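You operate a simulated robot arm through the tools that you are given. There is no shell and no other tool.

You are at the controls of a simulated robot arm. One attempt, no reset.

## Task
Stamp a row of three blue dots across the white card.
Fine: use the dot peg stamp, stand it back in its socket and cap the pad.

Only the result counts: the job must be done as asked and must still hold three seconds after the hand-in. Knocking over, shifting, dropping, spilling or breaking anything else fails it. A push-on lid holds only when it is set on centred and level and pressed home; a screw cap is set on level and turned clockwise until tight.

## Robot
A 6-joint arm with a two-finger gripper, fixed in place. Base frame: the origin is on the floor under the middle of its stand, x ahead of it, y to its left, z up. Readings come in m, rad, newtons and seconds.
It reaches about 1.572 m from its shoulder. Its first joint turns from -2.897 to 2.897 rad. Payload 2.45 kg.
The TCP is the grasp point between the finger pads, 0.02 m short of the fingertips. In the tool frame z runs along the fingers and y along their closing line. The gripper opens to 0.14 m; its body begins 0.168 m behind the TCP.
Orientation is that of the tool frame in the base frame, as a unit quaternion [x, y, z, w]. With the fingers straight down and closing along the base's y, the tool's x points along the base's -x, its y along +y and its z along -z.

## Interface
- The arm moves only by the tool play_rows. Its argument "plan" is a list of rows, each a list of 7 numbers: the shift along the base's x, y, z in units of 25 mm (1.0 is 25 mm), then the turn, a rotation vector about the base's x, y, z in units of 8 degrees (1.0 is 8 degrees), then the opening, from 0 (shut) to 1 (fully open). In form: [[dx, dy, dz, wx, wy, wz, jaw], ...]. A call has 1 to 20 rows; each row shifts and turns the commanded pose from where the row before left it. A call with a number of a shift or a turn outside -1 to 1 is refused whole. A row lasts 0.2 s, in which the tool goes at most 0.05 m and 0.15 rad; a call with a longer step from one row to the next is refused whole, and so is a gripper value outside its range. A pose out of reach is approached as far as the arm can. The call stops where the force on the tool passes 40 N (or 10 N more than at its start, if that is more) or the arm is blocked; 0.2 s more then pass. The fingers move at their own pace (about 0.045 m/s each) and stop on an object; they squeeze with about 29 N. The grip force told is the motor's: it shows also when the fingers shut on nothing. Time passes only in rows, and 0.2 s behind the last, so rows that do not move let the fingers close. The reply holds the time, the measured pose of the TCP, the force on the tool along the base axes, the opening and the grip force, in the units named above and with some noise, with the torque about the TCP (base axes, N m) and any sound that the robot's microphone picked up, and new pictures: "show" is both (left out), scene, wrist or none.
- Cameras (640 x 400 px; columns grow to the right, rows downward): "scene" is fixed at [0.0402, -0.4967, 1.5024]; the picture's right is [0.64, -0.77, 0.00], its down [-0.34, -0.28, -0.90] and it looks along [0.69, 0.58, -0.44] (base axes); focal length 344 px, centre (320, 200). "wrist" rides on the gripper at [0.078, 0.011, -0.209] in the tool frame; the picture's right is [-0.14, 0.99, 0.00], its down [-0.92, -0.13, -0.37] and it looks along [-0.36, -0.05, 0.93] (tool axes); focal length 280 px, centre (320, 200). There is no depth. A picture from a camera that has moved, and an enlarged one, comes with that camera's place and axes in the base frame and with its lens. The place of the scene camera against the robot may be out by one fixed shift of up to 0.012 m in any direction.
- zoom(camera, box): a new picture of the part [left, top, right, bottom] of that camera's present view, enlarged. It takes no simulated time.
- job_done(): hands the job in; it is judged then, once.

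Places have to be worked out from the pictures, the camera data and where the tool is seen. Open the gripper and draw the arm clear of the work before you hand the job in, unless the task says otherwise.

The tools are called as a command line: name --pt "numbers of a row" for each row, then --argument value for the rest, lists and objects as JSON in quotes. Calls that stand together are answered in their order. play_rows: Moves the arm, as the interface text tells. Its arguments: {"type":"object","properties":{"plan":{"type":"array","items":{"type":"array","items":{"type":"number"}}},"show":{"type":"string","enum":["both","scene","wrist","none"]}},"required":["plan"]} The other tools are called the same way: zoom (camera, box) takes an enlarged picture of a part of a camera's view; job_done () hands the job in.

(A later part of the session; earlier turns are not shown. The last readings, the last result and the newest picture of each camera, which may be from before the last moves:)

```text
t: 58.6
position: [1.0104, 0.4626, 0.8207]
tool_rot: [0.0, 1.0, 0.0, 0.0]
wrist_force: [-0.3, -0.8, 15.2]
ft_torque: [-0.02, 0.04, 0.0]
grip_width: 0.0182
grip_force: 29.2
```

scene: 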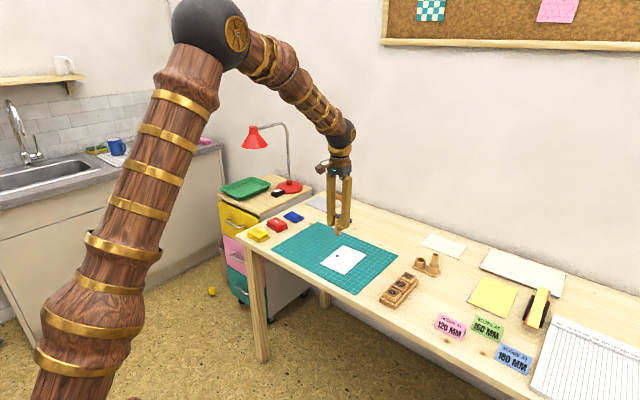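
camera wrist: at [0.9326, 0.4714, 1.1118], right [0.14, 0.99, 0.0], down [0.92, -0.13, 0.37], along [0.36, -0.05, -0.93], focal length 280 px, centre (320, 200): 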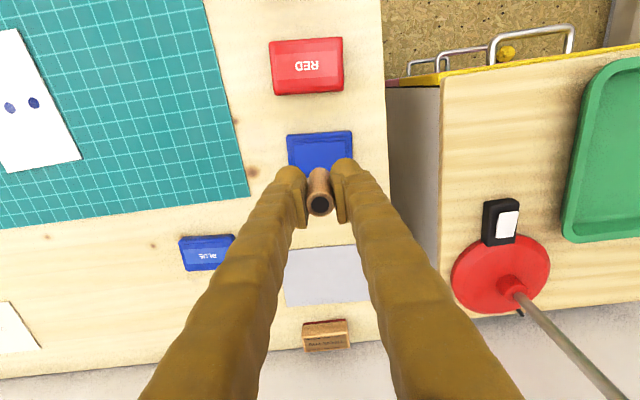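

Pressed at 15 N. I lift and carry it to the third dot place (0.9029, 0.0665).

play_rows --pt "0 0 0.204 0 0 0 0.05" --pt "0 0 1 0 0 0 0.05" --pt "0 0 1 0 0 0 0.05" --pt "0 0 1 0 0 0 0.05" --pt "-0.2693 -0.985 0 0 0 0 0.05" --pt "-0.2693 -0.985 0 0 0 0 0.05" --pt "-0.2693 -0.985 0 0 0 0 0.05" --pt "-0.2693 -0.985 0 0 0 0 0.05" --pt "-0.2693 -0.985 0 0 0 0 0.05" --pt "-0.2693 -0.985 0 0 0 0 0.05" --pt "-0.2693 -0.985 0 0 0 0 0.05" --pt "-0.2693 -0.985 0 0 0 0 0.05" --pt "-0.2693 -0.985 0 0 0 0 0.05" --pt "-0.2693 -0.985 0 0 0 0 0.05" --pt "-0.2693 -0.985 0 0 0 0 0.05" --pt "-0.2693 -0.985 0 0 0 0 0.05" --pt "-0.2693 -0.985 0 0 0 0 0.05" --pt "-0.2693 -0.985 0 0 0 0 0.05" --pt "-0.2693 -0.985 0 0 0 0 0.05" --pt "-0.2693 -0.985 0 0 0 0 0.05" --show "wrist"

zoom --camera "wrist" --box '[200, 60, 440, 210]'

zoom --camera "scene" --box '[306, 200, 386, 280]'

```text
t: 62.8
position: [0.9026, 0.0695, 0.9017]
tool_rot: [0.0, 1.0, 0.0, -0.001]
wrist_force: [0.3, -0.4, -0.3]
ft_torque: [0.01, 0.04, 0.01]
grip_width: 0.0181
grip_force: 29.4
camera wrist: at [0.8253, 0.0792, 1.1124], right [0.14, 0.99, 0.0], down [0.92, -0.13, 0.37], along [0.37, -0.05, -0.93], focal length 280 px, centre (320, 200)
```

wrist: 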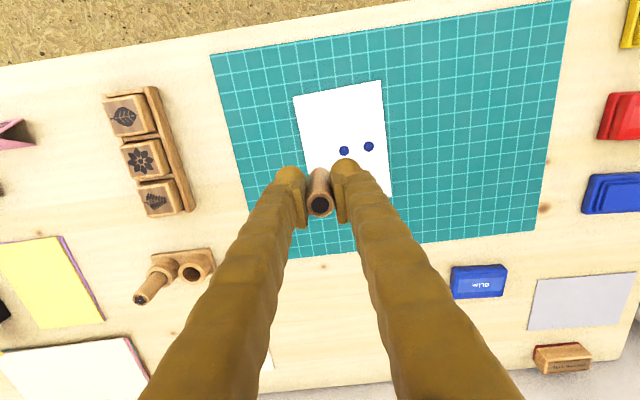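

```text
2.67 times, centred on (320, 135) of wrist
camera zoom: at [0.8253, 0.0792, 1.1124], right [0.14, 0.99, 0.0], down [0.92, -0.13, 0.37], along [0.37, -0.05, -0.93], focal length 748 px, centre (320, 373)
```

zoom: 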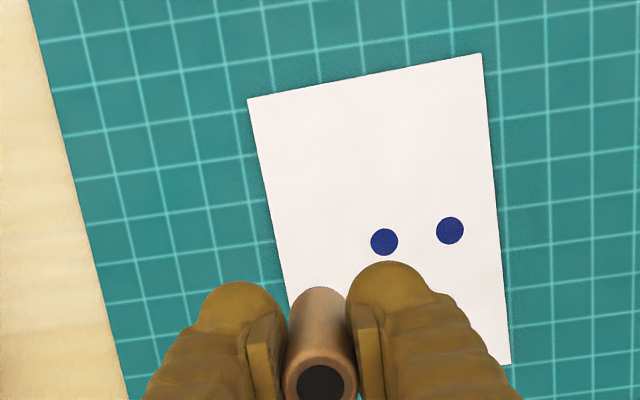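

```text
5.00 times, centred on (346, 240) of scene
camera zoom: at [0.0402, -0.4967, 1.5024], right [0.64, -0.77, 0.0], down [-0.34, -0.28, -0.9], along [0.69, 0.58, -0.44], focal length 1720 px, centre (190, 0)
```

zoom: 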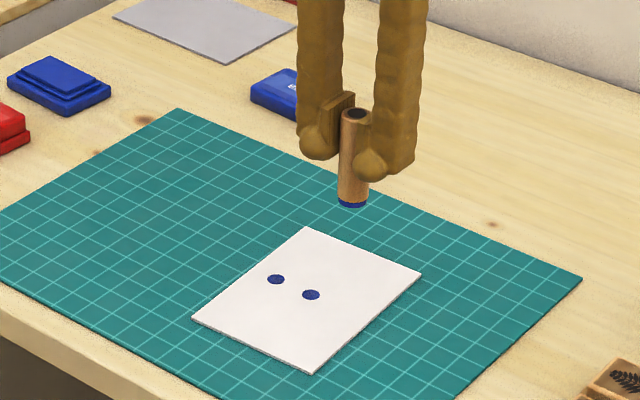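

The two dots line up to the left of the peg as planned. I let it settle and lower onto the third place.

play_rows --pt "0 0 0 0 0 0 0.05" --pt "0 0 -1 0 0 0 0.05" --pt "0 0 -1 0 0 0 0.05" --pt "0 0 -1 0 0 0 0.05" --pt "0 0 -0.5 0 0 0 0.05" --pt "0 0 -0.16 0 0 0 0.05" --pt "0 0 -0.08 0 0 0 0.05" --pt "0 0 -0.04 0 0 0 0.05" --pt "0 0 0 0 0 0 0.05" --show "none"

zoom --camera "scene" --box '[320, 230, 376, 265]'

```text
t: 64.8
position: [0.9035, 0.0691, 0.8066]
tool_rot: [0.001, 1.0, 0.0, 0.001]
wrist_force: [0.9, 0.2, 13.3]
ft_torque: [0.01, -0.04, -0.04]
grip_width: 0.018
grip_force: 29.1
```

```text
11.43 times, centred on (348, 248) of scene
camera zoom: at [0.0402, -0.4967, 1.5024], right [0.64, -0.77, 0.0], down [-0.34, -0.28, -0.9], along [0.69, 0.58, -0.44], focal length 3932 px, centre (0, -343)
```

zoom: 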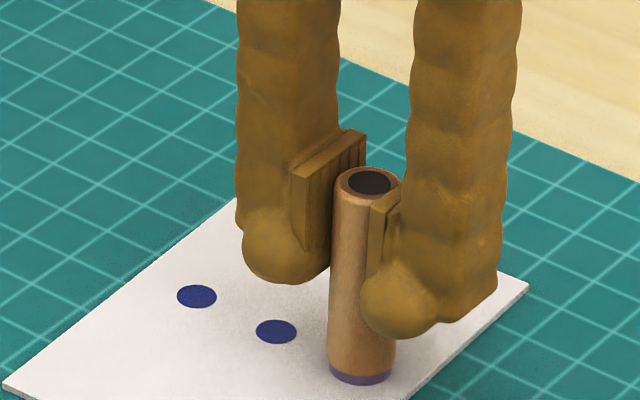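

The third print was pressed at 13 N. I lift and inspect all three dots.

play_rows --pt "0 0 0.1 0 0 0 0.05" --pt "0 0 0.68 0 0 0 0.05" --pt "0 0 1 0 0 0 0.05" --pt "0 0 1 0 0 0 0.05" --pt "0 0 1 0 0 0 0.05" --pt "0 0 0 0 0 0 0.05" --show "both"

zoom --camera "scene" --box '[306, 220, 386, 280]'

zoom --camera "wrist" --box '[200, 60, 440, 210]'

```text
t: 66.2
position: [0.9034, 0.0691, 0.9025]
tool_rot: [0.0, 1.0, 0.0, 0.0]
wrist_force: [0.2, -0.6, -0.6]
ft_torque: [0.02, -0.01, -0.02]
grip_width: 0.0183
grip_force: 28.7
camera wrist: at [0.8261, 0.0787, 1.1124], right [0.14, 0.99, 0.0], down [0.92, -0.13, 0.37], along [0.36, -0.05, -0.93], focal length 280 px, centre (320, 200)
```

scene: 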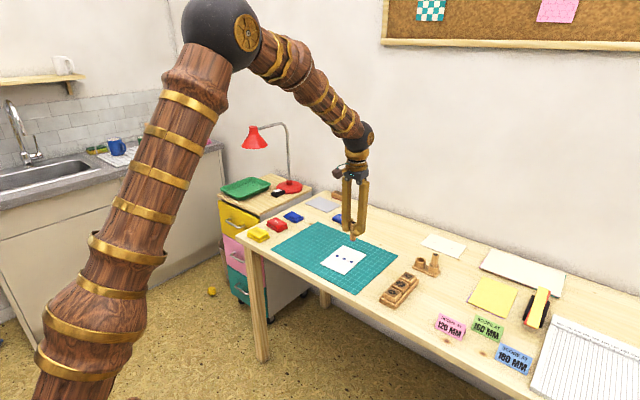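
wrist: 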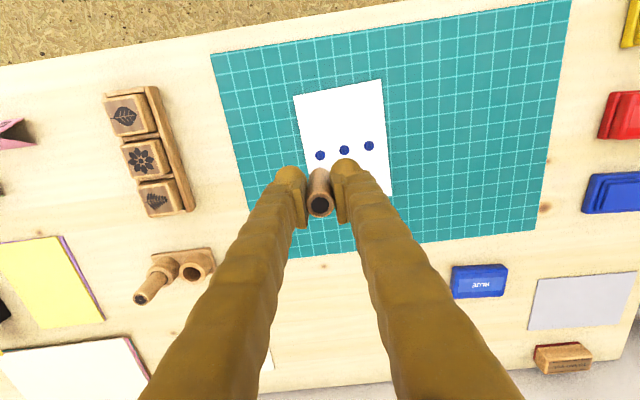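

```text
6.67 times, centred on (346, 250) of scene
camera zoom: at [0.0402, -0.4967, 1.5024], right [0.64, -0.77, 0.0], down [-0.34, -0.28, -0.9], along [0.69, 0.58, -0.44], focal length 2293 px, centre (147, -133)
```

zoom: 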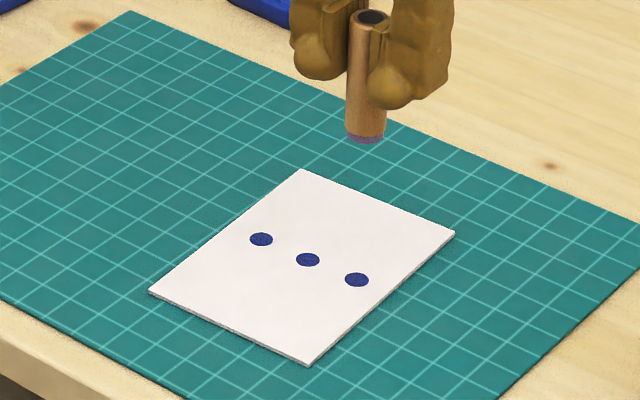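

```text
2.67 times, centred on (320, 135) of wrist
camera zoom: at [0.8261, 0.0787, 1.1124], right [0.14, 0.99, 0.0], down [0.92, -0.13, 0.37], along [0.36, -0.05, -0.93], focal length 748 px, centre (320, 373)
```

zoom: 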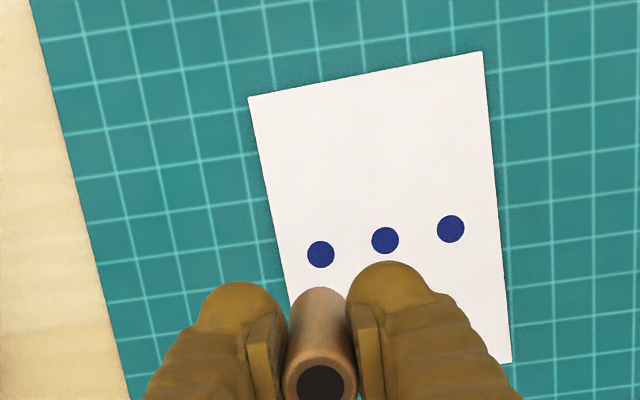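

Three even, solid blue dots now lie in a row across the card. I take the peg back to above its socket, turning to −90° again, for a check before inserting.

play_rows --pt "0.4564 -0.663 0.0667 0 0 -0.9375 0.05" --pt "0.4564 -0.663 0.0667 0 0 -0.9375 0.05" --pt "0.4564 -0.663 0.0667 0 0 -0.9375 0.05" --pt "0.4564 -0.663 0.0667 0 0 -0.9375 0.05" --pt "0.4564 -0.663 0.0667 0 0 -0.9375 0.05" --pt "0.4564 -0.663 0.0667 0 0 -0.9375 0.05" --pt "0.4564 -0.663 0.0667 0 0 -0.9375 0.05" --pt "0.4564 -0.663 0.0667 0 0 -0.9375 0.05" --pt "0.4564 -0.663 0.0667 0 0 -0.9375 0.05" --pt "0.4564 -0.663 0.0667 0 0 -0.9375 0.05" --pt "0.4564 -0.663 0.0667 0 0 -0.9375 0.05" --pt "0.4564 -0.663 0.0667 0 0 -0.9375 0.05" --pt "0 0 -0.8 0 0 0 0.05" --pt "0 0 0 0 0 0 0.05" --show "both"

zoom --camera "scene" --box '[398, 200, 462, 280]'

zoom --camera "wrist" --box '[256, 100, 384, 240]'

```text
t: 69.2
position: [1.0427, -0.132, 0.901]
tool_rot: [0.708, 0.706, 0.0, 0.001]
wrist_force: [0.2, -0.1, -0.6]
ft_torque: [-0.01, 0.05, -0.01]
grip_width: 0.0179
grip_force: 29.3
camera wrist: at [1.0534, -0.0554, 1.1113], right [0.99, -0.14, 0.0], down [-0.13, -0.92, 0.37], along [-0.05, -0.37, -0.93], focal length 280 px, centre (320, 200)
```

scene: 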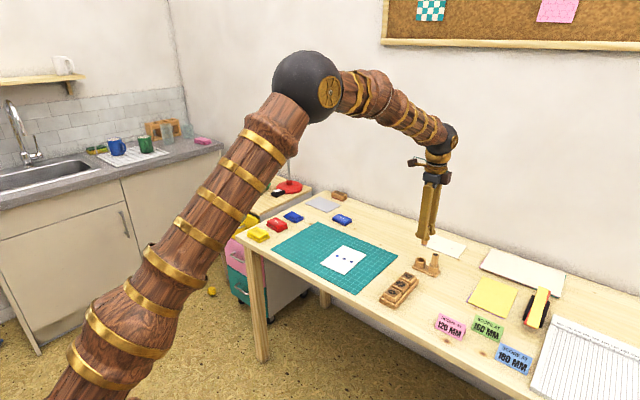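
wrist: 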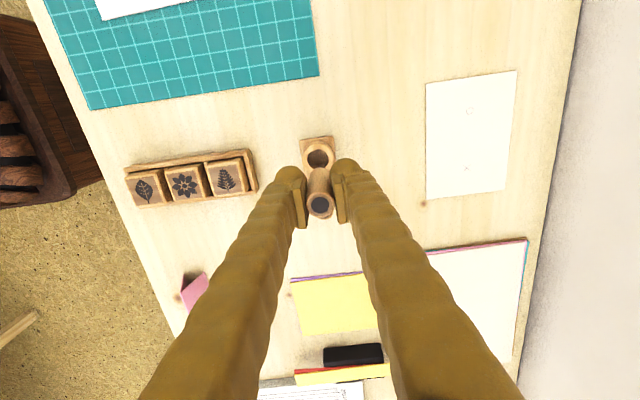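

```text
5.00 times, centred on (430, 240) of scene
camera zoom: at [0.0402, -0.4967, 1.5024], right [0.64, -0.77, 0.0], down [-0.34, -0.28, -0.9], along [0.69, 0.58, -0.44], focal length 1720 px, centre (-230, 0)
```

zoom: 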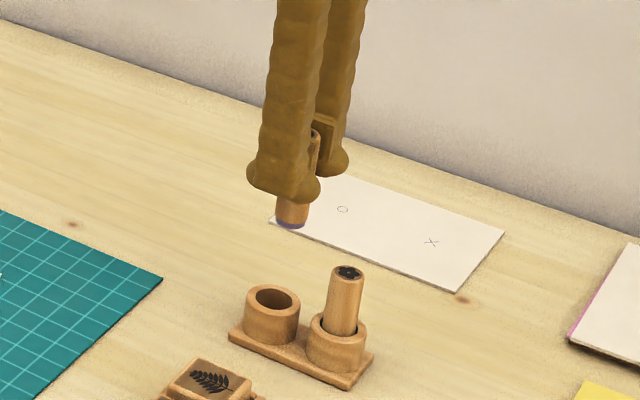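

```text
2.86 times, centred on (320, 170) of wrist
camera zoom: at [1.0534, -0.0554, 1.1113], right [0.99, -0.14, 0.0], down [-0.13, -0.92, 0.37], along [-0.05, -0.37, -0.93], focal length 801 px, centre (320, 286)
```

zoom: 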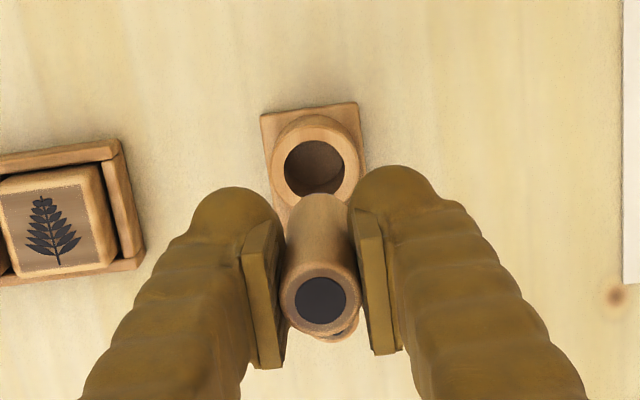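

Compared with the picture after lift-out, the stand shows up a few pixels off, so the hand is about 1 mm too far in +x and 2.7 mm too far in −y. I correct for that and go down to z of about 0.872, where I have a pre-grasp picture to compare with.

play_rows --pt "-0.044 0.1 -0.6 0 0 0 0.05" --pt "0 0 -0.53 0 0 0 0.05" --pt "0 0 0 0 0 0 0.05" --pt "0 0 0 0 0 0 0.05" --show "wrist"

zoom --camera "wrist" --box '[256, 120, 384, 200]'

zoom --camera "scene" --box '[398, 225, 462, 285]'

```text
t: 70.2
position: [1.0396, -0.1286, 0.8717]
tool_rot: [0.707, 0.707, 0.0, 0.0]
wrist_force: [0.3, 1.2, -0.3]
ft_torque: [-0.03, -0.02, -0.03]
grip_width: 0.0181
grip_force: 28.4
camera wrist: at [1.0509, -0.0518, 1.083], right [0.99, -0.14, 0.0], down [-0.13, -0.92, 0.37], along [-0.05, -0.37, -0.93], focal length 280 px, centre (320, 200)
```

wrist: 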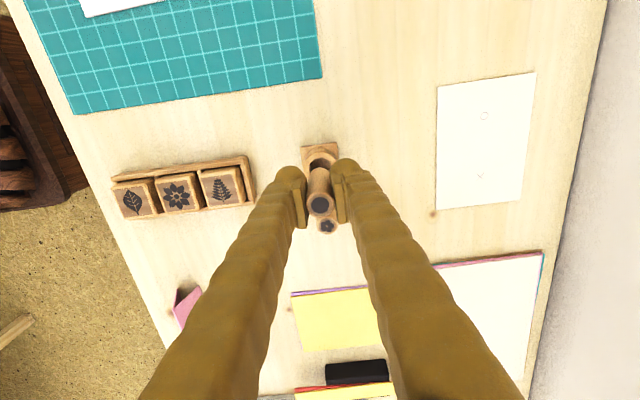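

```text
5.00 times, centred on (320, 160) of wrist
camera zoom: at [1.0509, -0.0518, 1.083], right [0.99, -0.14, 0.0], down [-0.13, -0.92, 0.37], along [-0.05, -0.37, -0.93], focal length 1402 px, centre (320, 400)
```

zoom: 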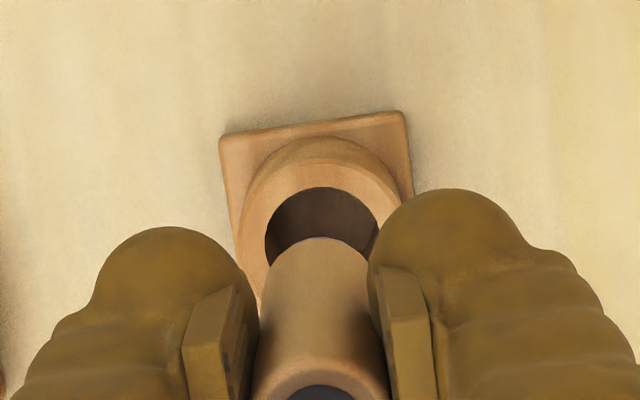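

```text
6.67 times, centred on (430, 255) of scene
camera zoom: at [0.0402, -0.4967, 1.5024], right [0.64, -0.77, 0.0], down [-0.34, -0.28, -0.9], along [0.69, 0.58, -0.44], focal length 2293 px, centre (-413, -167)
```

zoom: 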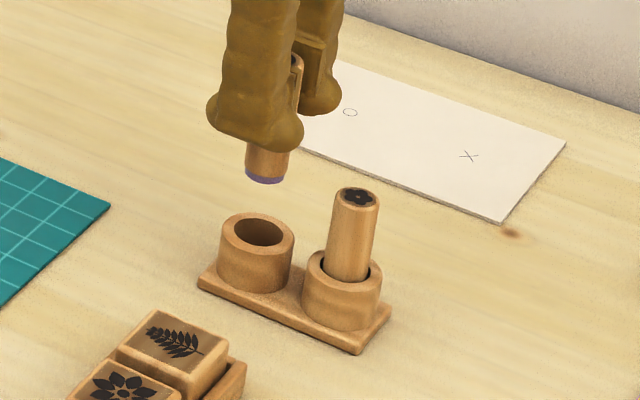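

Now the stand sits (+5, +7) px off the pre-grasp picture, so the correction overshot a little, by about 1 mm in x and 1.9 mm in y. I hold still briefly to see whether the pose is steady.

play_rows --pt "0 0 0 0 0 0 0.05" --pt "0 0 0 0 0 0 0.05" --pt "0 0 0 0 0 0 0.05" --pt "0 0 0 0 0 0 0.05" --show "none"

zoom --camera "wrist" --box '[256, 120, 384, 200]'

```text
t: 71.2
position: [1.0391, -0.1289, 0.8723]
tool_rot: [0.707, 0.707, 0.0, 0.0]
wrist_force: [-0.3, -0.1, -0.8]
ft_torque: [-0.01, -0.02, -0.02]
grip_width: 0.0185
grip_force: 29.3
```

```text
5.00 times, centred on (320, 160) of wrist
camera zoom: at [1.0509, -0.0518, 1.083], right [0.99, -0.14, 0.0], down [-0.13, -0.92, 0.37], along [-0.05, -0.37, -0.93], focal length 1402 px, centre (320, 400)
```

zoom: 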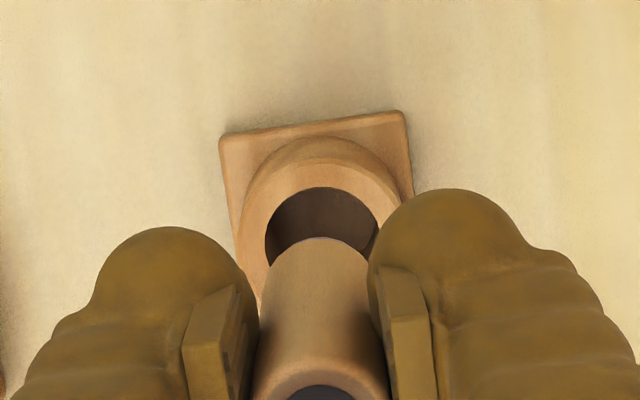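

The pose is steady and the picture unchanged. I apply the fine correction (+0.9, −1.9 mm) and compare again.

play_rows --pt "0.036 -0.078 0 0 0 0 0.05" --pt "0 0 0 0 0 0 0.05" --pt "0 0 0 0 0 0 0.05" --show "wrist"

zoom --camera "wrist" --box '[256, 120, 384, 200]'

zoom --camera "scene" --box '[414, 240, 446, 280]'

```text
t: 72.0
position: [1.0397, -0.1309, 0.8736]
tool_rot: [0.707, 0.707, -0.001, 0.0]
wrist_force: [0.0, 0.0, 0.6]
ft_torque: [0.01, -0.02, 0.03]
grip_width: 0.0195
grip_force: 29.2
camera wrist: at [1.0517, -0.0533, 1.0837], right [0.99, -0.14, 0.0], down [-0.13, -0.92, 0.37], along [-0.05, -0.37, -0.93], focal length 280 px, centre (320, 200)
```

wrist: 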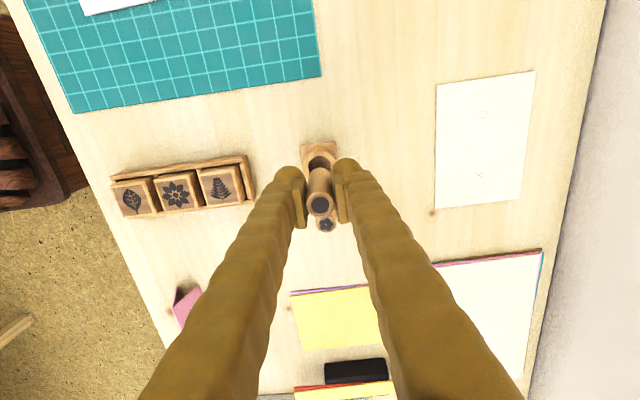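

```text
5.00 times, centred on (320, 160) of wrist
camera zoom: at [1.0517, -0.0533, 1.0837], right [0.99, -0.14, 0.0], down [-0.13, -0.92, 0.37], along [-0.05, -0.37, -0.93], focal length 1402 px, centre (320, 400)
```

zoom: 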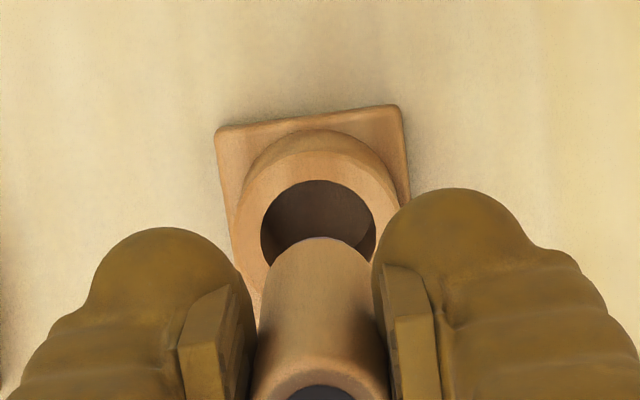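

```text
10.00 times, centred on (430, 260) of scene
camera zoom: at [0.0402, -0.4967, 1.5024], right [0.64, -0.77, 0.0], down [-0.34, -0.28, -0.9], along [0.69, 0.58, -0.44], focal length 3440 px, centre (-780, -400)
```

zoom: 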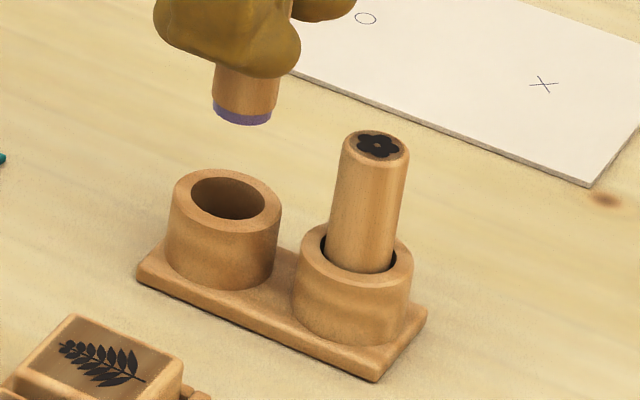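

The stand now matches the pre-grasp picture (corners at (215,127) and (400,104)), but the grip width reads 0.0195 rather than 0.0182. I hold still and check that the grip is stable.

play_rows --pt "0 0 0 0 0 0 0.05" --pt "0 0 0 0 0 0 0.05" --show "wrist"

zoom --camera "wrist" --box '[256, 120, 384, 240]'

zoom --camera "scene" --box '[410, 220, 450, 270]'

```text
t: 72.6
position: [1.0403, -0.13, 0.8734]
tool_rot: [0.707, 0.707, 0.0, 0.0]
wrist_force: [-0.9, 0.1, -0.4]
ft_torque: [-0.01, 0.03, -0.04]
grip_width: 0.0195
grip_force: 28.5
camera wrist: at [1.0517, -0.0532, 1.0837], right [0.99, -0.14, 0.0], down [-0.13, -0.92, 0.37], along [-0.05, -0.37, -0.93], focal length 280 px, centre (320, 200)
```

wrist: 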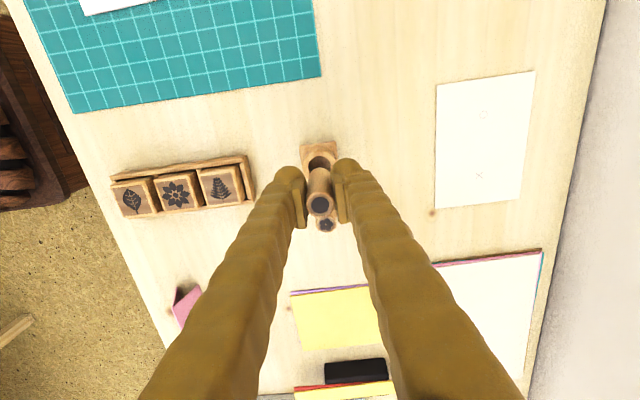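

```text
3.33 times, centred on (320, 180) of wrist
camera zoom: at [1.0517, -0.0532, 1.0837], right [0.99, -0.14, 0.0], down [-0.13, -0.92, 0.37], along [-0.05, -0.37, -0.93], focal length 935 px, centre (320, 267)
```

zoom: 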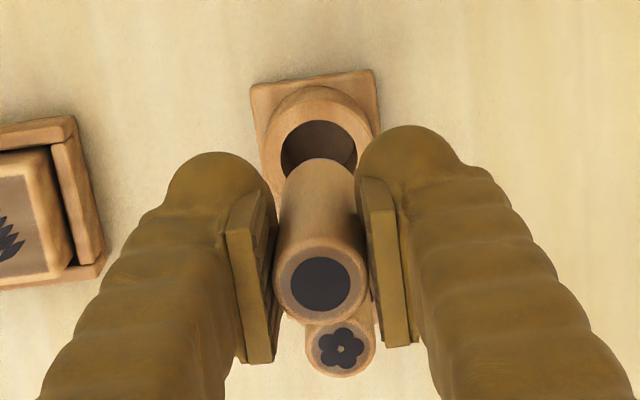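

```text
8.00 times, centred on (430, 245) of scene
camera zoom: at [0.0402, -0.4967, 1.5024], right [0.64, -0.77, 0.0], down [-0.34, -0.28, -0.9], along [0.69, 0.58, -0.44], focal length 2752 px, centre (-560, -160)
```

zoom: 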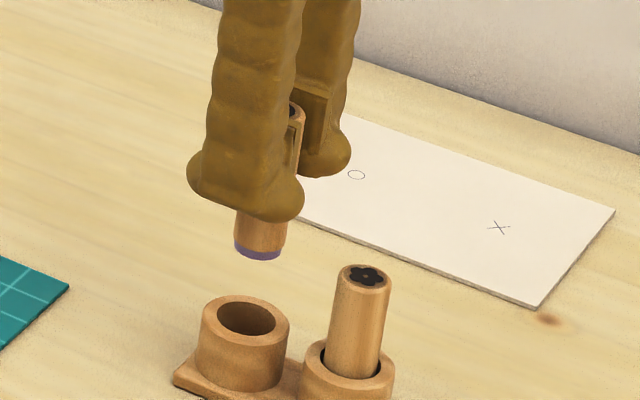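

The grip is stable, and the peg axis lines up with the hole in the picture to within about half a millimetre. I go down to just above the rim and then start inserting gently.

play_rows --pt "0 0 -0.6 0 0 0 0.05" --pt "0 0 -0.6 0 0 0 0.05" --pt "0 0 -0.24 0 0 0 0.05" --pt "0 0 0 0 0 0 0.05" --show "wrist"

zoom --camera "wrist" --box '[256, 120, 384, 200]'

zoom --camera "scene" --box '[406, 235, 446, 285]'

```text
t: 73.6
position: [1.0408, -0.1304, 0.8366]
tool_rot: [0.707, 0.707, 0.0, 0.0]
wrist_force: [0.3, 0.4, -0.2]
ft_torque: [-0.02, -0.05, -0.01]
grip_width: 0.0194
grip_force: 28.6
camera wrist: at [1.0519, -0.053, 1.0475], right [0.99, -0.14, 0.0], down [-0.13, -0.92, 0.37], along [-0.05, -0.37, -0.93], focal length 280 px, centre (320, 200)
```

wrist: 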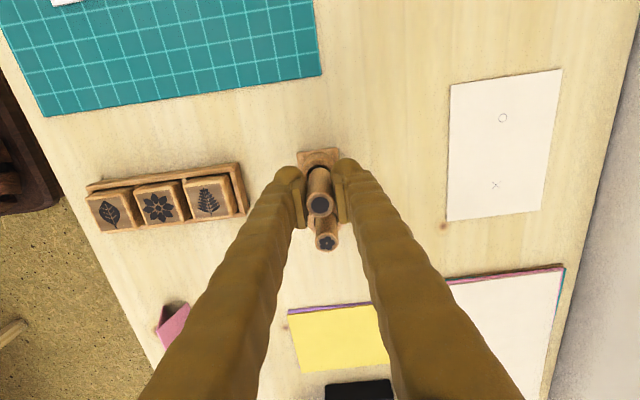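

```text
5.00 times, centred on (320, 160) of wrist
camera zoom: at [1.0519, -0.053, 1.0475], right [0.99, -0.14, 0.0], down [-0.13, -0.92, 0.37], along [-0.05, -0.37, -0.93], focal length 1402 px, centre (320, 400)
```

zoom: 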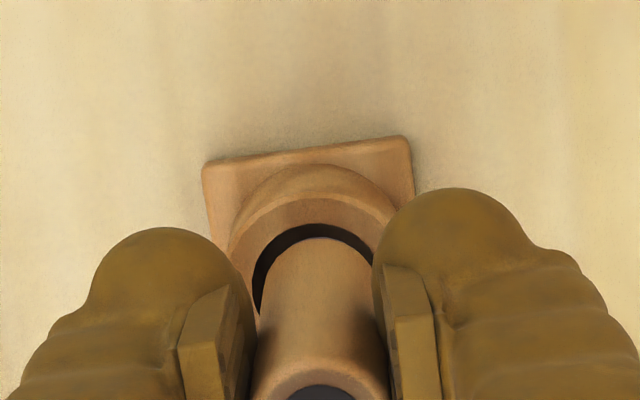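

```text
8.00 times, centred on (426, 260) of scene
camera zoom: at [0.0402, -0.4967, 1.5024], right [0.64, -0.77, 0.0], down [-0.34, -0.28, -0.9], along [0.69, 0.58, -0.44], focal length 2752 px, centre (-528, -280)
```

zoom: 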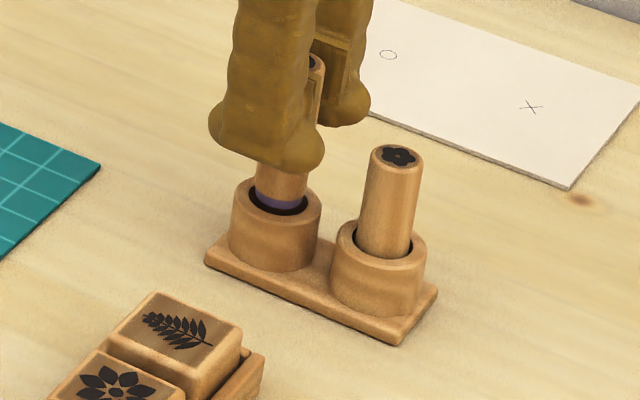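

The peg's end sits at the rim, concentric with the hole and with clearance all round. I lower it into the socket in small steps.

play_rows --pt "0 0 -0.12 0 0 0 0.05" --pt "0 0 -0.12 0 0 0 0.05" --pt "0 0 -0.12 0 0 0 0.05" --show "none"

zoom --camera "scene" --box '[406, 235, 446, 285]'

zoom --camera "wrist" --box '[256, 120, 384, 200]'

```text
t: 74.4
position: [1.0404, -0.1305, 0.8266]
tool_rot: [0.707, 0.707, 0.0, 0.0]
wrist_force: [0.3, -0.1, 0.1]
ft_torque: [0.02, 0.0, -0.07]
grip_width: 0.0195
grip_force: 28.9
```

```text
8.00 times, centred on (426, 260) of scene
camera zoom: at [0.0402, -0.4967, 1.5024], right [0.64, -0.77, 0.0], down [-0.34, -0.28, -0.9], along [0.69, 0.58, -0.44], focal length 2752 px, centre (-528, -280)
```

zoom: 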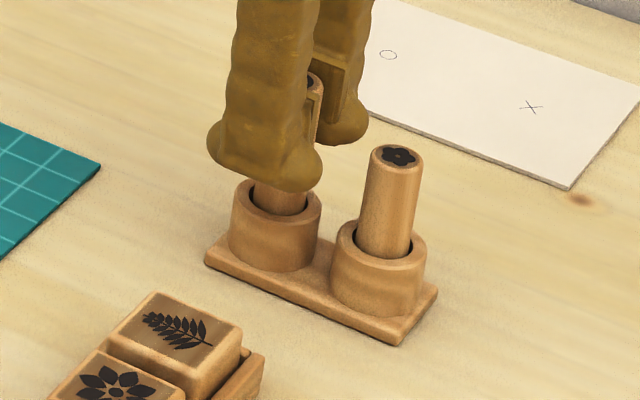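

```text
5.00 times, centred on (320, 160) of wrist
camera zoom: at [1.0519, -0.0535, 1.0381], right [0.99, -0.14, 0.0], down [-0.13, -0.92, 0.37], along [-0.05, -0.37, -0.93], focal length 1402 px, centre (320, 400)
```

zoom: 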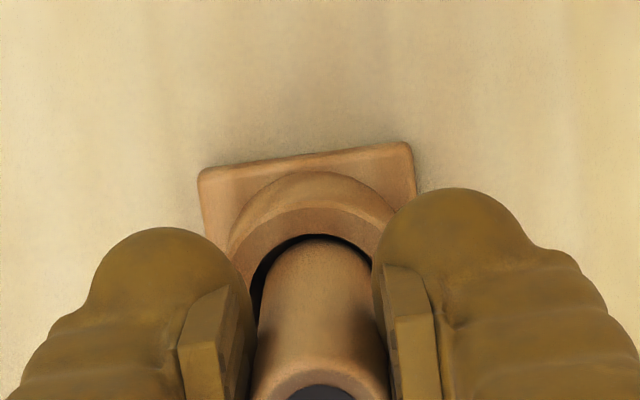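

It is going in freely with no force. I continue down towards the socket floor.

play_rows --pt "0 0 -0.16 0 0 0 0.05" --pt "0 0 -0.16 0 0 0 0.05" --pt "0 0 -0.16 0 0 0 0.05" --show "none"

```text
t: 75.2
position: [1.0401, -0.1295, 0.8169]
tool_rot: [0.707, 0.707, -0.001, 0.0]
wrist_force: [-0.5, 0.3, -0.6]
ft_torque: [0.0, -0.02, -0.01]
grip_width: 0.0197
grip_force: 28.7
```

Still free at 0.815. I go on down in 1 mm steps until I feel the floor.

play_rows --pt "0 0 -0.06 0 0 0 0.05" --pt "0 0 -0.06 0 0 0 0.05" --show "none"

```text
t: 75.8
position: [1.0392, -0.1297, 0.8135]
tool_rot: [0.708, 0.707, 0.0, 0.0]
wrist_force: [-1.2, -0.2, -0.1]
ft_torque: [0.04, 0.01, 0.0]
grip_width: 0.0196
grip_force: 28.7
```

play_rows --pt "0 0 -0.04 0 0 0 0.05" --pt "0 0 -0.04 0 0 0 0.05" --show "none"

zoom --camera "scene" --box '[406, 235, 446, 285]'

```text
t: 76.4
position: [1.0392, -0.1296, 0.8115]
tool_rot: [0.707, 0.707, 0.001, 0.0]
wrist_force: [0.9, -0.8, 0.3]
ft_torque: [-0.02, 0.0, -0.04]
grip_width: 0.0194
grip_force: 29.4
```

```text
8.00 times, centred on (426, 260) of scene
camera zoom: at [0.0402, -0.4967, 1.5024], right [0.64, -0.77, 0.0], down [-0.34, -0.28, -0.9], along [0.69, 0.58, -0.44], focal length 2752 px, centre (-528, -280)
```

zoom: 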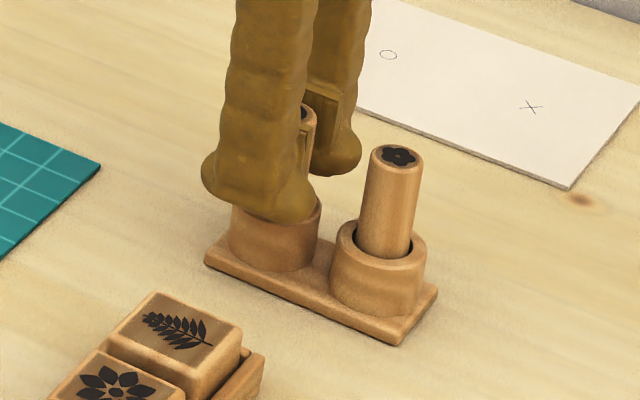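

No contact yet at 0.810, as the peg slid up slightly in the grip during the presses. I go down another 2 mm carefully.

play_rows --pt "0 0 -0.04 0 0 0 0.05" --pt "0 0 -0.04 0 0 0 0.05" --show "none"

```text
t: 77.0
position: [1.0402, -0.1299, 0.8087]
tool_rot: [0.707, 0.707, 0.0, 0.0]
wrist_force: [-1.8, 1.3, 7.3]
ft_torque: [0.05, 0.08, -0.05]
grip_width: 0.0193
grip_force: 28.9
```

The floor is felt at 7 N, so the peg is seated. I open the fingers and rise straight up.

play_rows --pt "0 0 0.02 0 0 0 0.05" --pt "0 0 0 0 0 0 0.42" --pt "0 0 0 0 0 0 0.42" --pt "0 0 0 0 0 0 0.42" --pt "0 0 0 0 0 0 0.42" --pt "0 0 0.4 0 0 0 0.42" --pt "0 0 0.8 0 0 0 0.42" --pt "0 0 1 0 0 0 0.42" --pt "0 0 1 0 0 0 0.42" --pt "0 0 1 0 0 0 0.42" --show "both"

zoom --camera "scene" --box '[406, 235, 446, 285]'

zoom --camera "wrist" --box '[256, 110, 384, 230]'

```text
t: 79.2
position: [1.0407, -0.1298, 0.9158]
tool_rot: [0.707, 0.707, 0.0, 0.0]
wrist_force: [-1.0, 0.2, 0.2]
ft_torque: [0.01, 0.01, -0.03]
grip_width: 0.0591
grip_force: 0.0
camera wrist: at [1.0517, -0.053, 1.1261], right [0.99, -0.14, 0.0], down [-0.13, -0.92, 0.37], along [-0.05, -0.37, -0.93], focal length 280 px, centre (320, 200)
```

scene: 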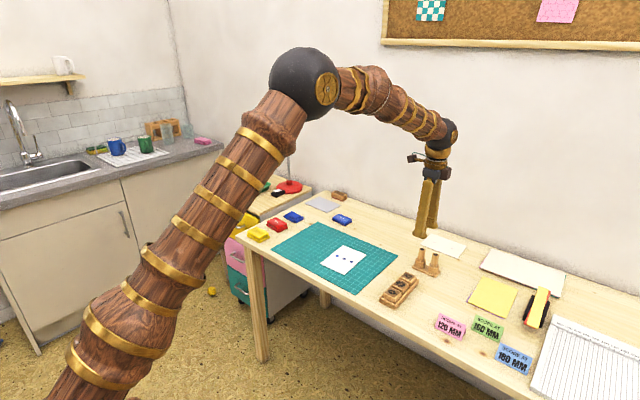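
wrist: 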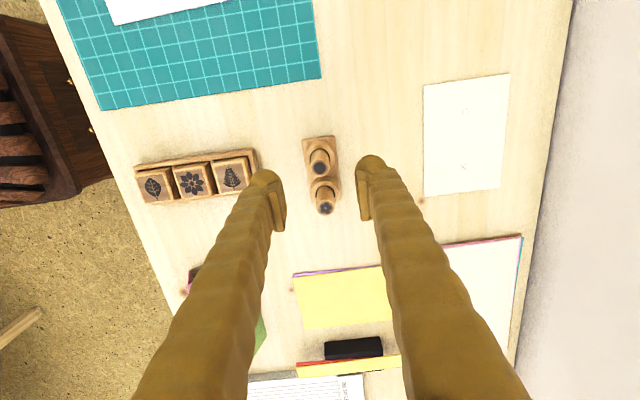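

```text
8.00 times, centred on (426, 260) of scene
camera zoom: at [0.0402, -0.4967, 1.5024], right [0.64, -0.77, 0.0], down [-0.34, -0.28, -0.9], along [0.69, 0.58, -0.44], focal length 2752 px, centre (-528, -280)
```

zoom: 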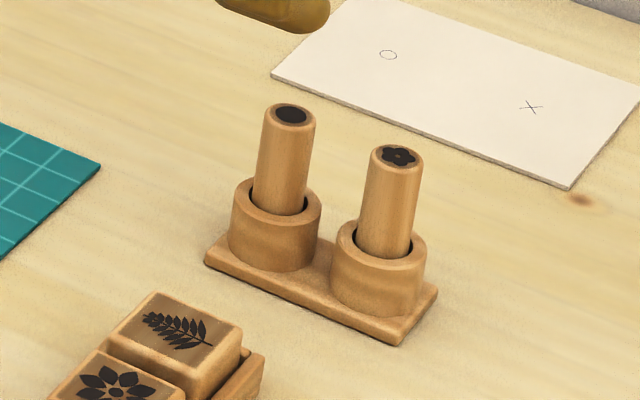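

```text
3.33 times, centred on (320, 170) of wrist
camera zoom: at [1.0517, -0.053, 1.1261], right [0.99, -0.14, 0.0], down [-0.13, -0.92, 0.37], along [-0.05, -0.37, -0.93], focal length 935 px, centre (320, 300)
```

zoom: 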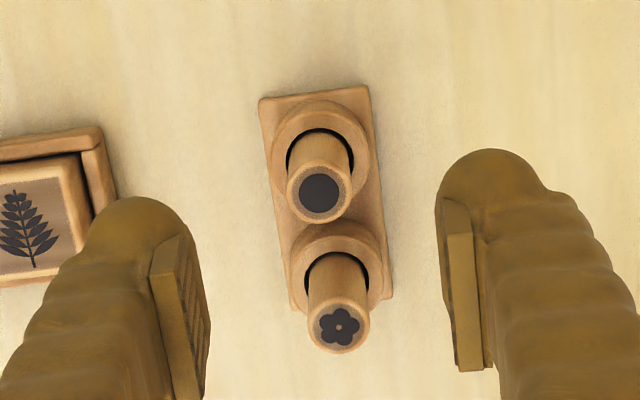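

The peg stands upright in its socket and the stand hasn't moved. Next I go back to the lid at about (1.131, 0.280), turning back to −4.3° and opening to 0.105 m.

play_rows --pt "0.213 0.967 0.035 0 0 0.63 0.75" --pt "0.213 0.967 0.035 0 0 0.63 0.75" --pt "0.213 0.967 0.035 0 0 0.63 0.75" --pt "0.213 0.967 0.035 0 0 0.63 0.75" --pt "0.213 0.967 0.035 0 0 0.63 0.75" --pt "0.213 0.967 0.035 0 0 0.63 0.75" --pt "0.213 0.967 0.035 0 0 0.63 0.75" --pt "0.213 0.967 0.035 0 0 0.63 0.75" --pt "0.213 0.967 0.035 0 0 0.63 0.75" --pt "0.213 0.967 0.035 0 0 0.63 0.75" --pt "0.213 0.967 0.035 0 0 0.63 0.75" --pt "0.213 0.967 0.035 0 0 0.63 0.75" --pt "0.213 0.967 0.035 0 0 0.63 0.75" --pt "0.213 0.967 0.035 0 0 0.63 0.75" --pt "0.213 0.967 0.035 0 0 0.63 0.75" --pt "0.213 0.967 0.035 0 0 0.63 0.75" --pt "0.213 0.967 0.035 0 0 0.63 0.75" --pt "0 0 0 0 0 0 0.75" --pt "0 0 0 0 0 0 0.75" --show "both"

zoom --camera "wrist" --box '[240, 100, 400, 200]'

```text
t: 83.2
position: [1.1313, 0.2811, 0.9314]
tool_rot: [0.037, 0.999, 0.0, 0.0]
wrist_force: [-0.3, 0.7, 0.4]
ft_torque: [-0.04, 0.01, 0.01]
grip_width: 0.1051
grip_force: 0.1
camera wrist: at [1.0547, 0.2968, 1.1413], right [0.21, 0.98, 0.0], down [0.91, -0.2, 0.37], along [0.36, -0.08, -0.93], focal length 280 px, centre (320, 200)
```

scene: 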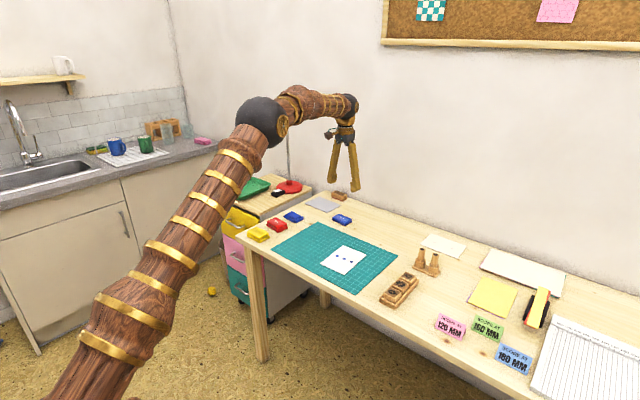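
wrist: 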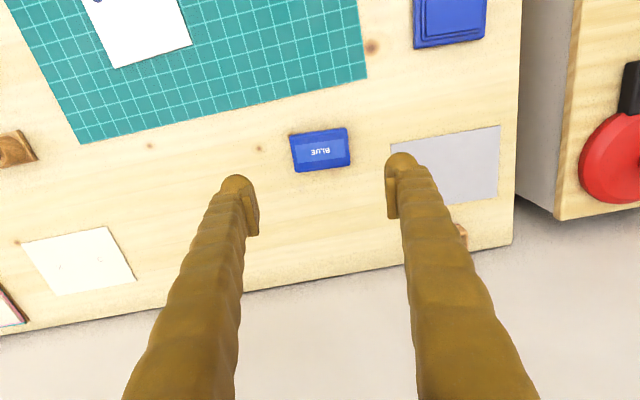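

```text
4.00 times, centred on (320, 150) of wrist
camera zoom: at [1.0547, 0.2968, 1.1413], right [0.21, 0.98, 0.0], down [0.91, -0.2, 0.37], along [0.36, -0.08, -0.93], focal length 1122 px, centre (320, 400)
```

zoom: 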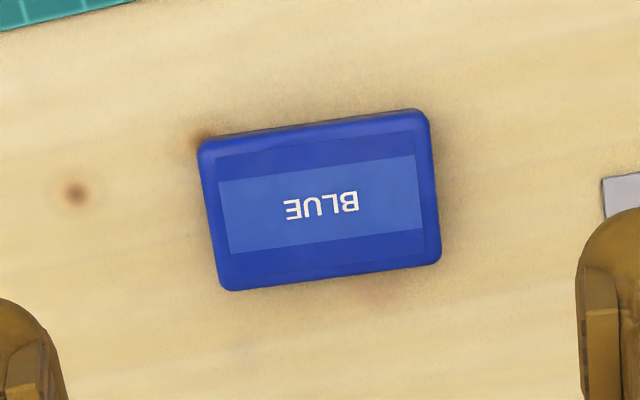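

The lid is untouched; the hand is about 1.9 mm further in +x than when I released it. I correct that, go down around the lid and grip it again.

play_rows --pt "-0.076 -0.012 0 0 0 0 0.75" --pt "0 0 -1 0 0 0 0.75" --pt "0 0 -1 0 0 0 0.75" --pt "0 0 -1 0 0 0 0.75" --pt "0 0 -1 0 0 0 0.75" --pt "0 0 -1 0 0 0 0.75" --pt "0 0 -0.7 0 0 0 0.75" --pt "0 0 -0.3 0 0 0 0.75" --pt "0 0 0 0 0 0 0.75" --pt "0 0 0 0 0 0 0.75" --show "wrist"

zoom --camera "wrist" --box '[200, 70, 456, 230]'

zoom --camera "scene" --box '[318, 195, 366, 225]'

```text
t: 85.4
position: [1.1287, 0.2823, 0.7796]
tool_rot: [0.037, 0.999, 0.0, 0.001]
wrist_force: [0.5, -0.1, 1.2]
ft_torque: [0.03, -0.01, -0.05]
grip_width: 0.105
grip_force: 0.0
camera wrist: at [1.0523, 0.2973, 0.9902], right [0.21, 0.98, 0.0], down [0.91, -0.2, 0.37], along [0.36, -0.08, -0.93], focal length 280 px, centre (320, 200)
```

wrist: 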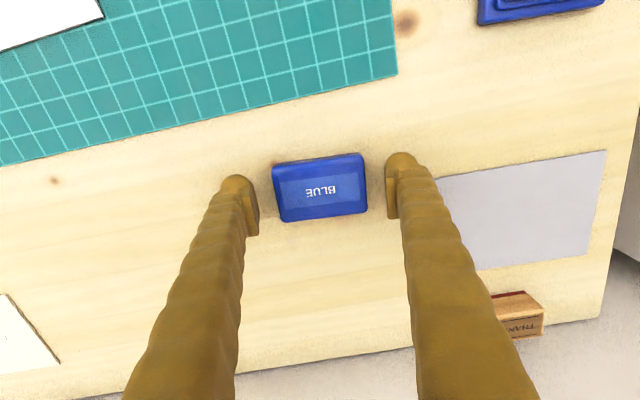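

```text
2.50 times, centred on (328, 150) of wrist
camera zoom: at [1.0523, 0.2973, 0.9902], right [0.21, 0.98, 0.0], down [0.91, -0.2, 0.37], along [0.36, -0.08, -0.93], focal length 701 px, centre (300, 325)
```

zoom: 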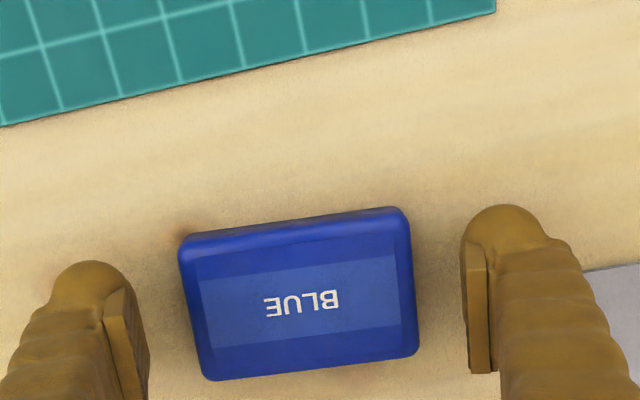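

```text
13.33 times, centred on (342, 210) of scene
camera zoom: at [0.0402, -0.4967, 1.5024], right [0.64, -0.77, 0.0], down [-0.34, -0.28, -0.9], along [0.69, 0.58, -0.44], focal length 4587 px, centre (27, 67)
```

zoom: 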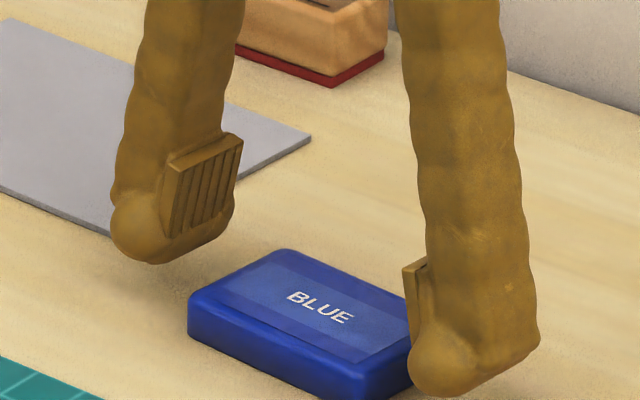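

Centred around the lid, I go down the last 7.5 mm and close on it.

play_rows --pt "0 0 -0.2 0 0 0 0.75" --pt "0 0 -0.1 0 0 0 0.75" --pt "0 0 0 0 0 0 0.75" --pt "0 0 0 0 0 0 0.4" --pt "0 0 0 0 0 0 0.4" --pt "0 0 0 0 0 0 0.4" --pt "0 0 0 0 0 0 0.4" --show "wrist"

zoom --camera "wrist" --box '[200, 70, 456, 230]'

zoom --camera "scene" --box '[318, 195, 366, 225]'

```text
t: 87.0
position: [1.1283, 0.2816, 0.7715]
tool_rot: [0.039, 0.999, -0.001, 0.0]
wrist_force: [0.5, 0.4, 1.3]
ft_torque: [0.07, -0.02, -0.03]
grip_width: 0.0762
grip_force: 28.7
camera wrist: at [1.052, 0.2969, 0.9828], right [0.21, 0.98, 0.0], down [0.91, -0.2, 0.37], along [0.36, -0.08, -0.93], focal length 280 px, centre (320, 200)
```

wrist: 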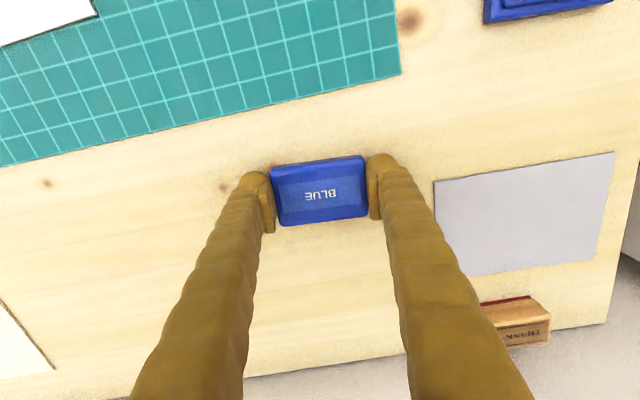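

```text
2.50 times, centred on (328, 150) of wrist
camera zoom: at [1.052, 0.2969, 0.9828], right [0.21, 0.98, 0.0], down [0.91, -0.2, 0.37], along [0.36, -0.08, -0.93], focal length 701 px, centre (300, 325)
```

zoom: 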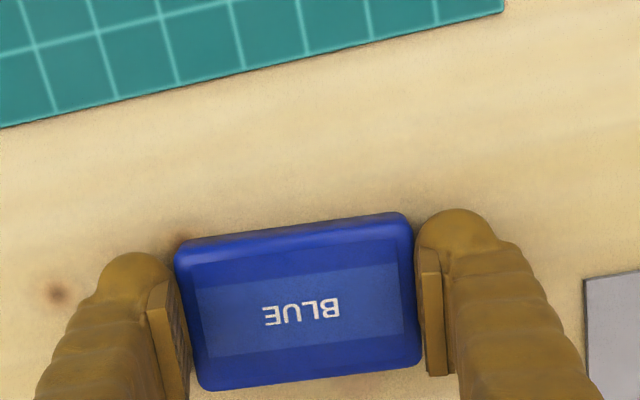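

```text
13.33 times, centred on (342, 210) of scene
camera zoom: at [0.0402, -0.4967, 1.5024], right [0.64, -0.77, 0.0], down [-0.34, -0.28, -0.9], along [0.69, 0.58, -0.44], focal length 4587 px, centre (27, 67)
```

zoom: 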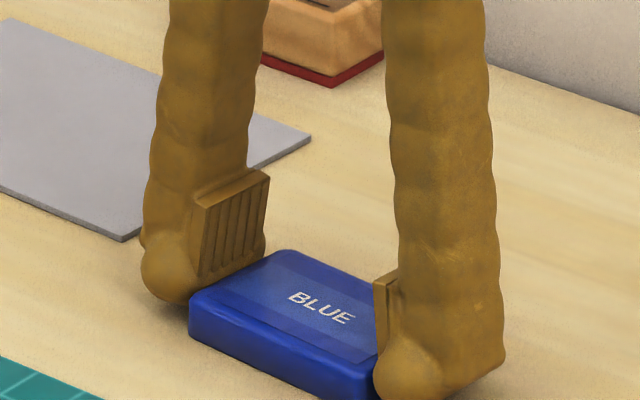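

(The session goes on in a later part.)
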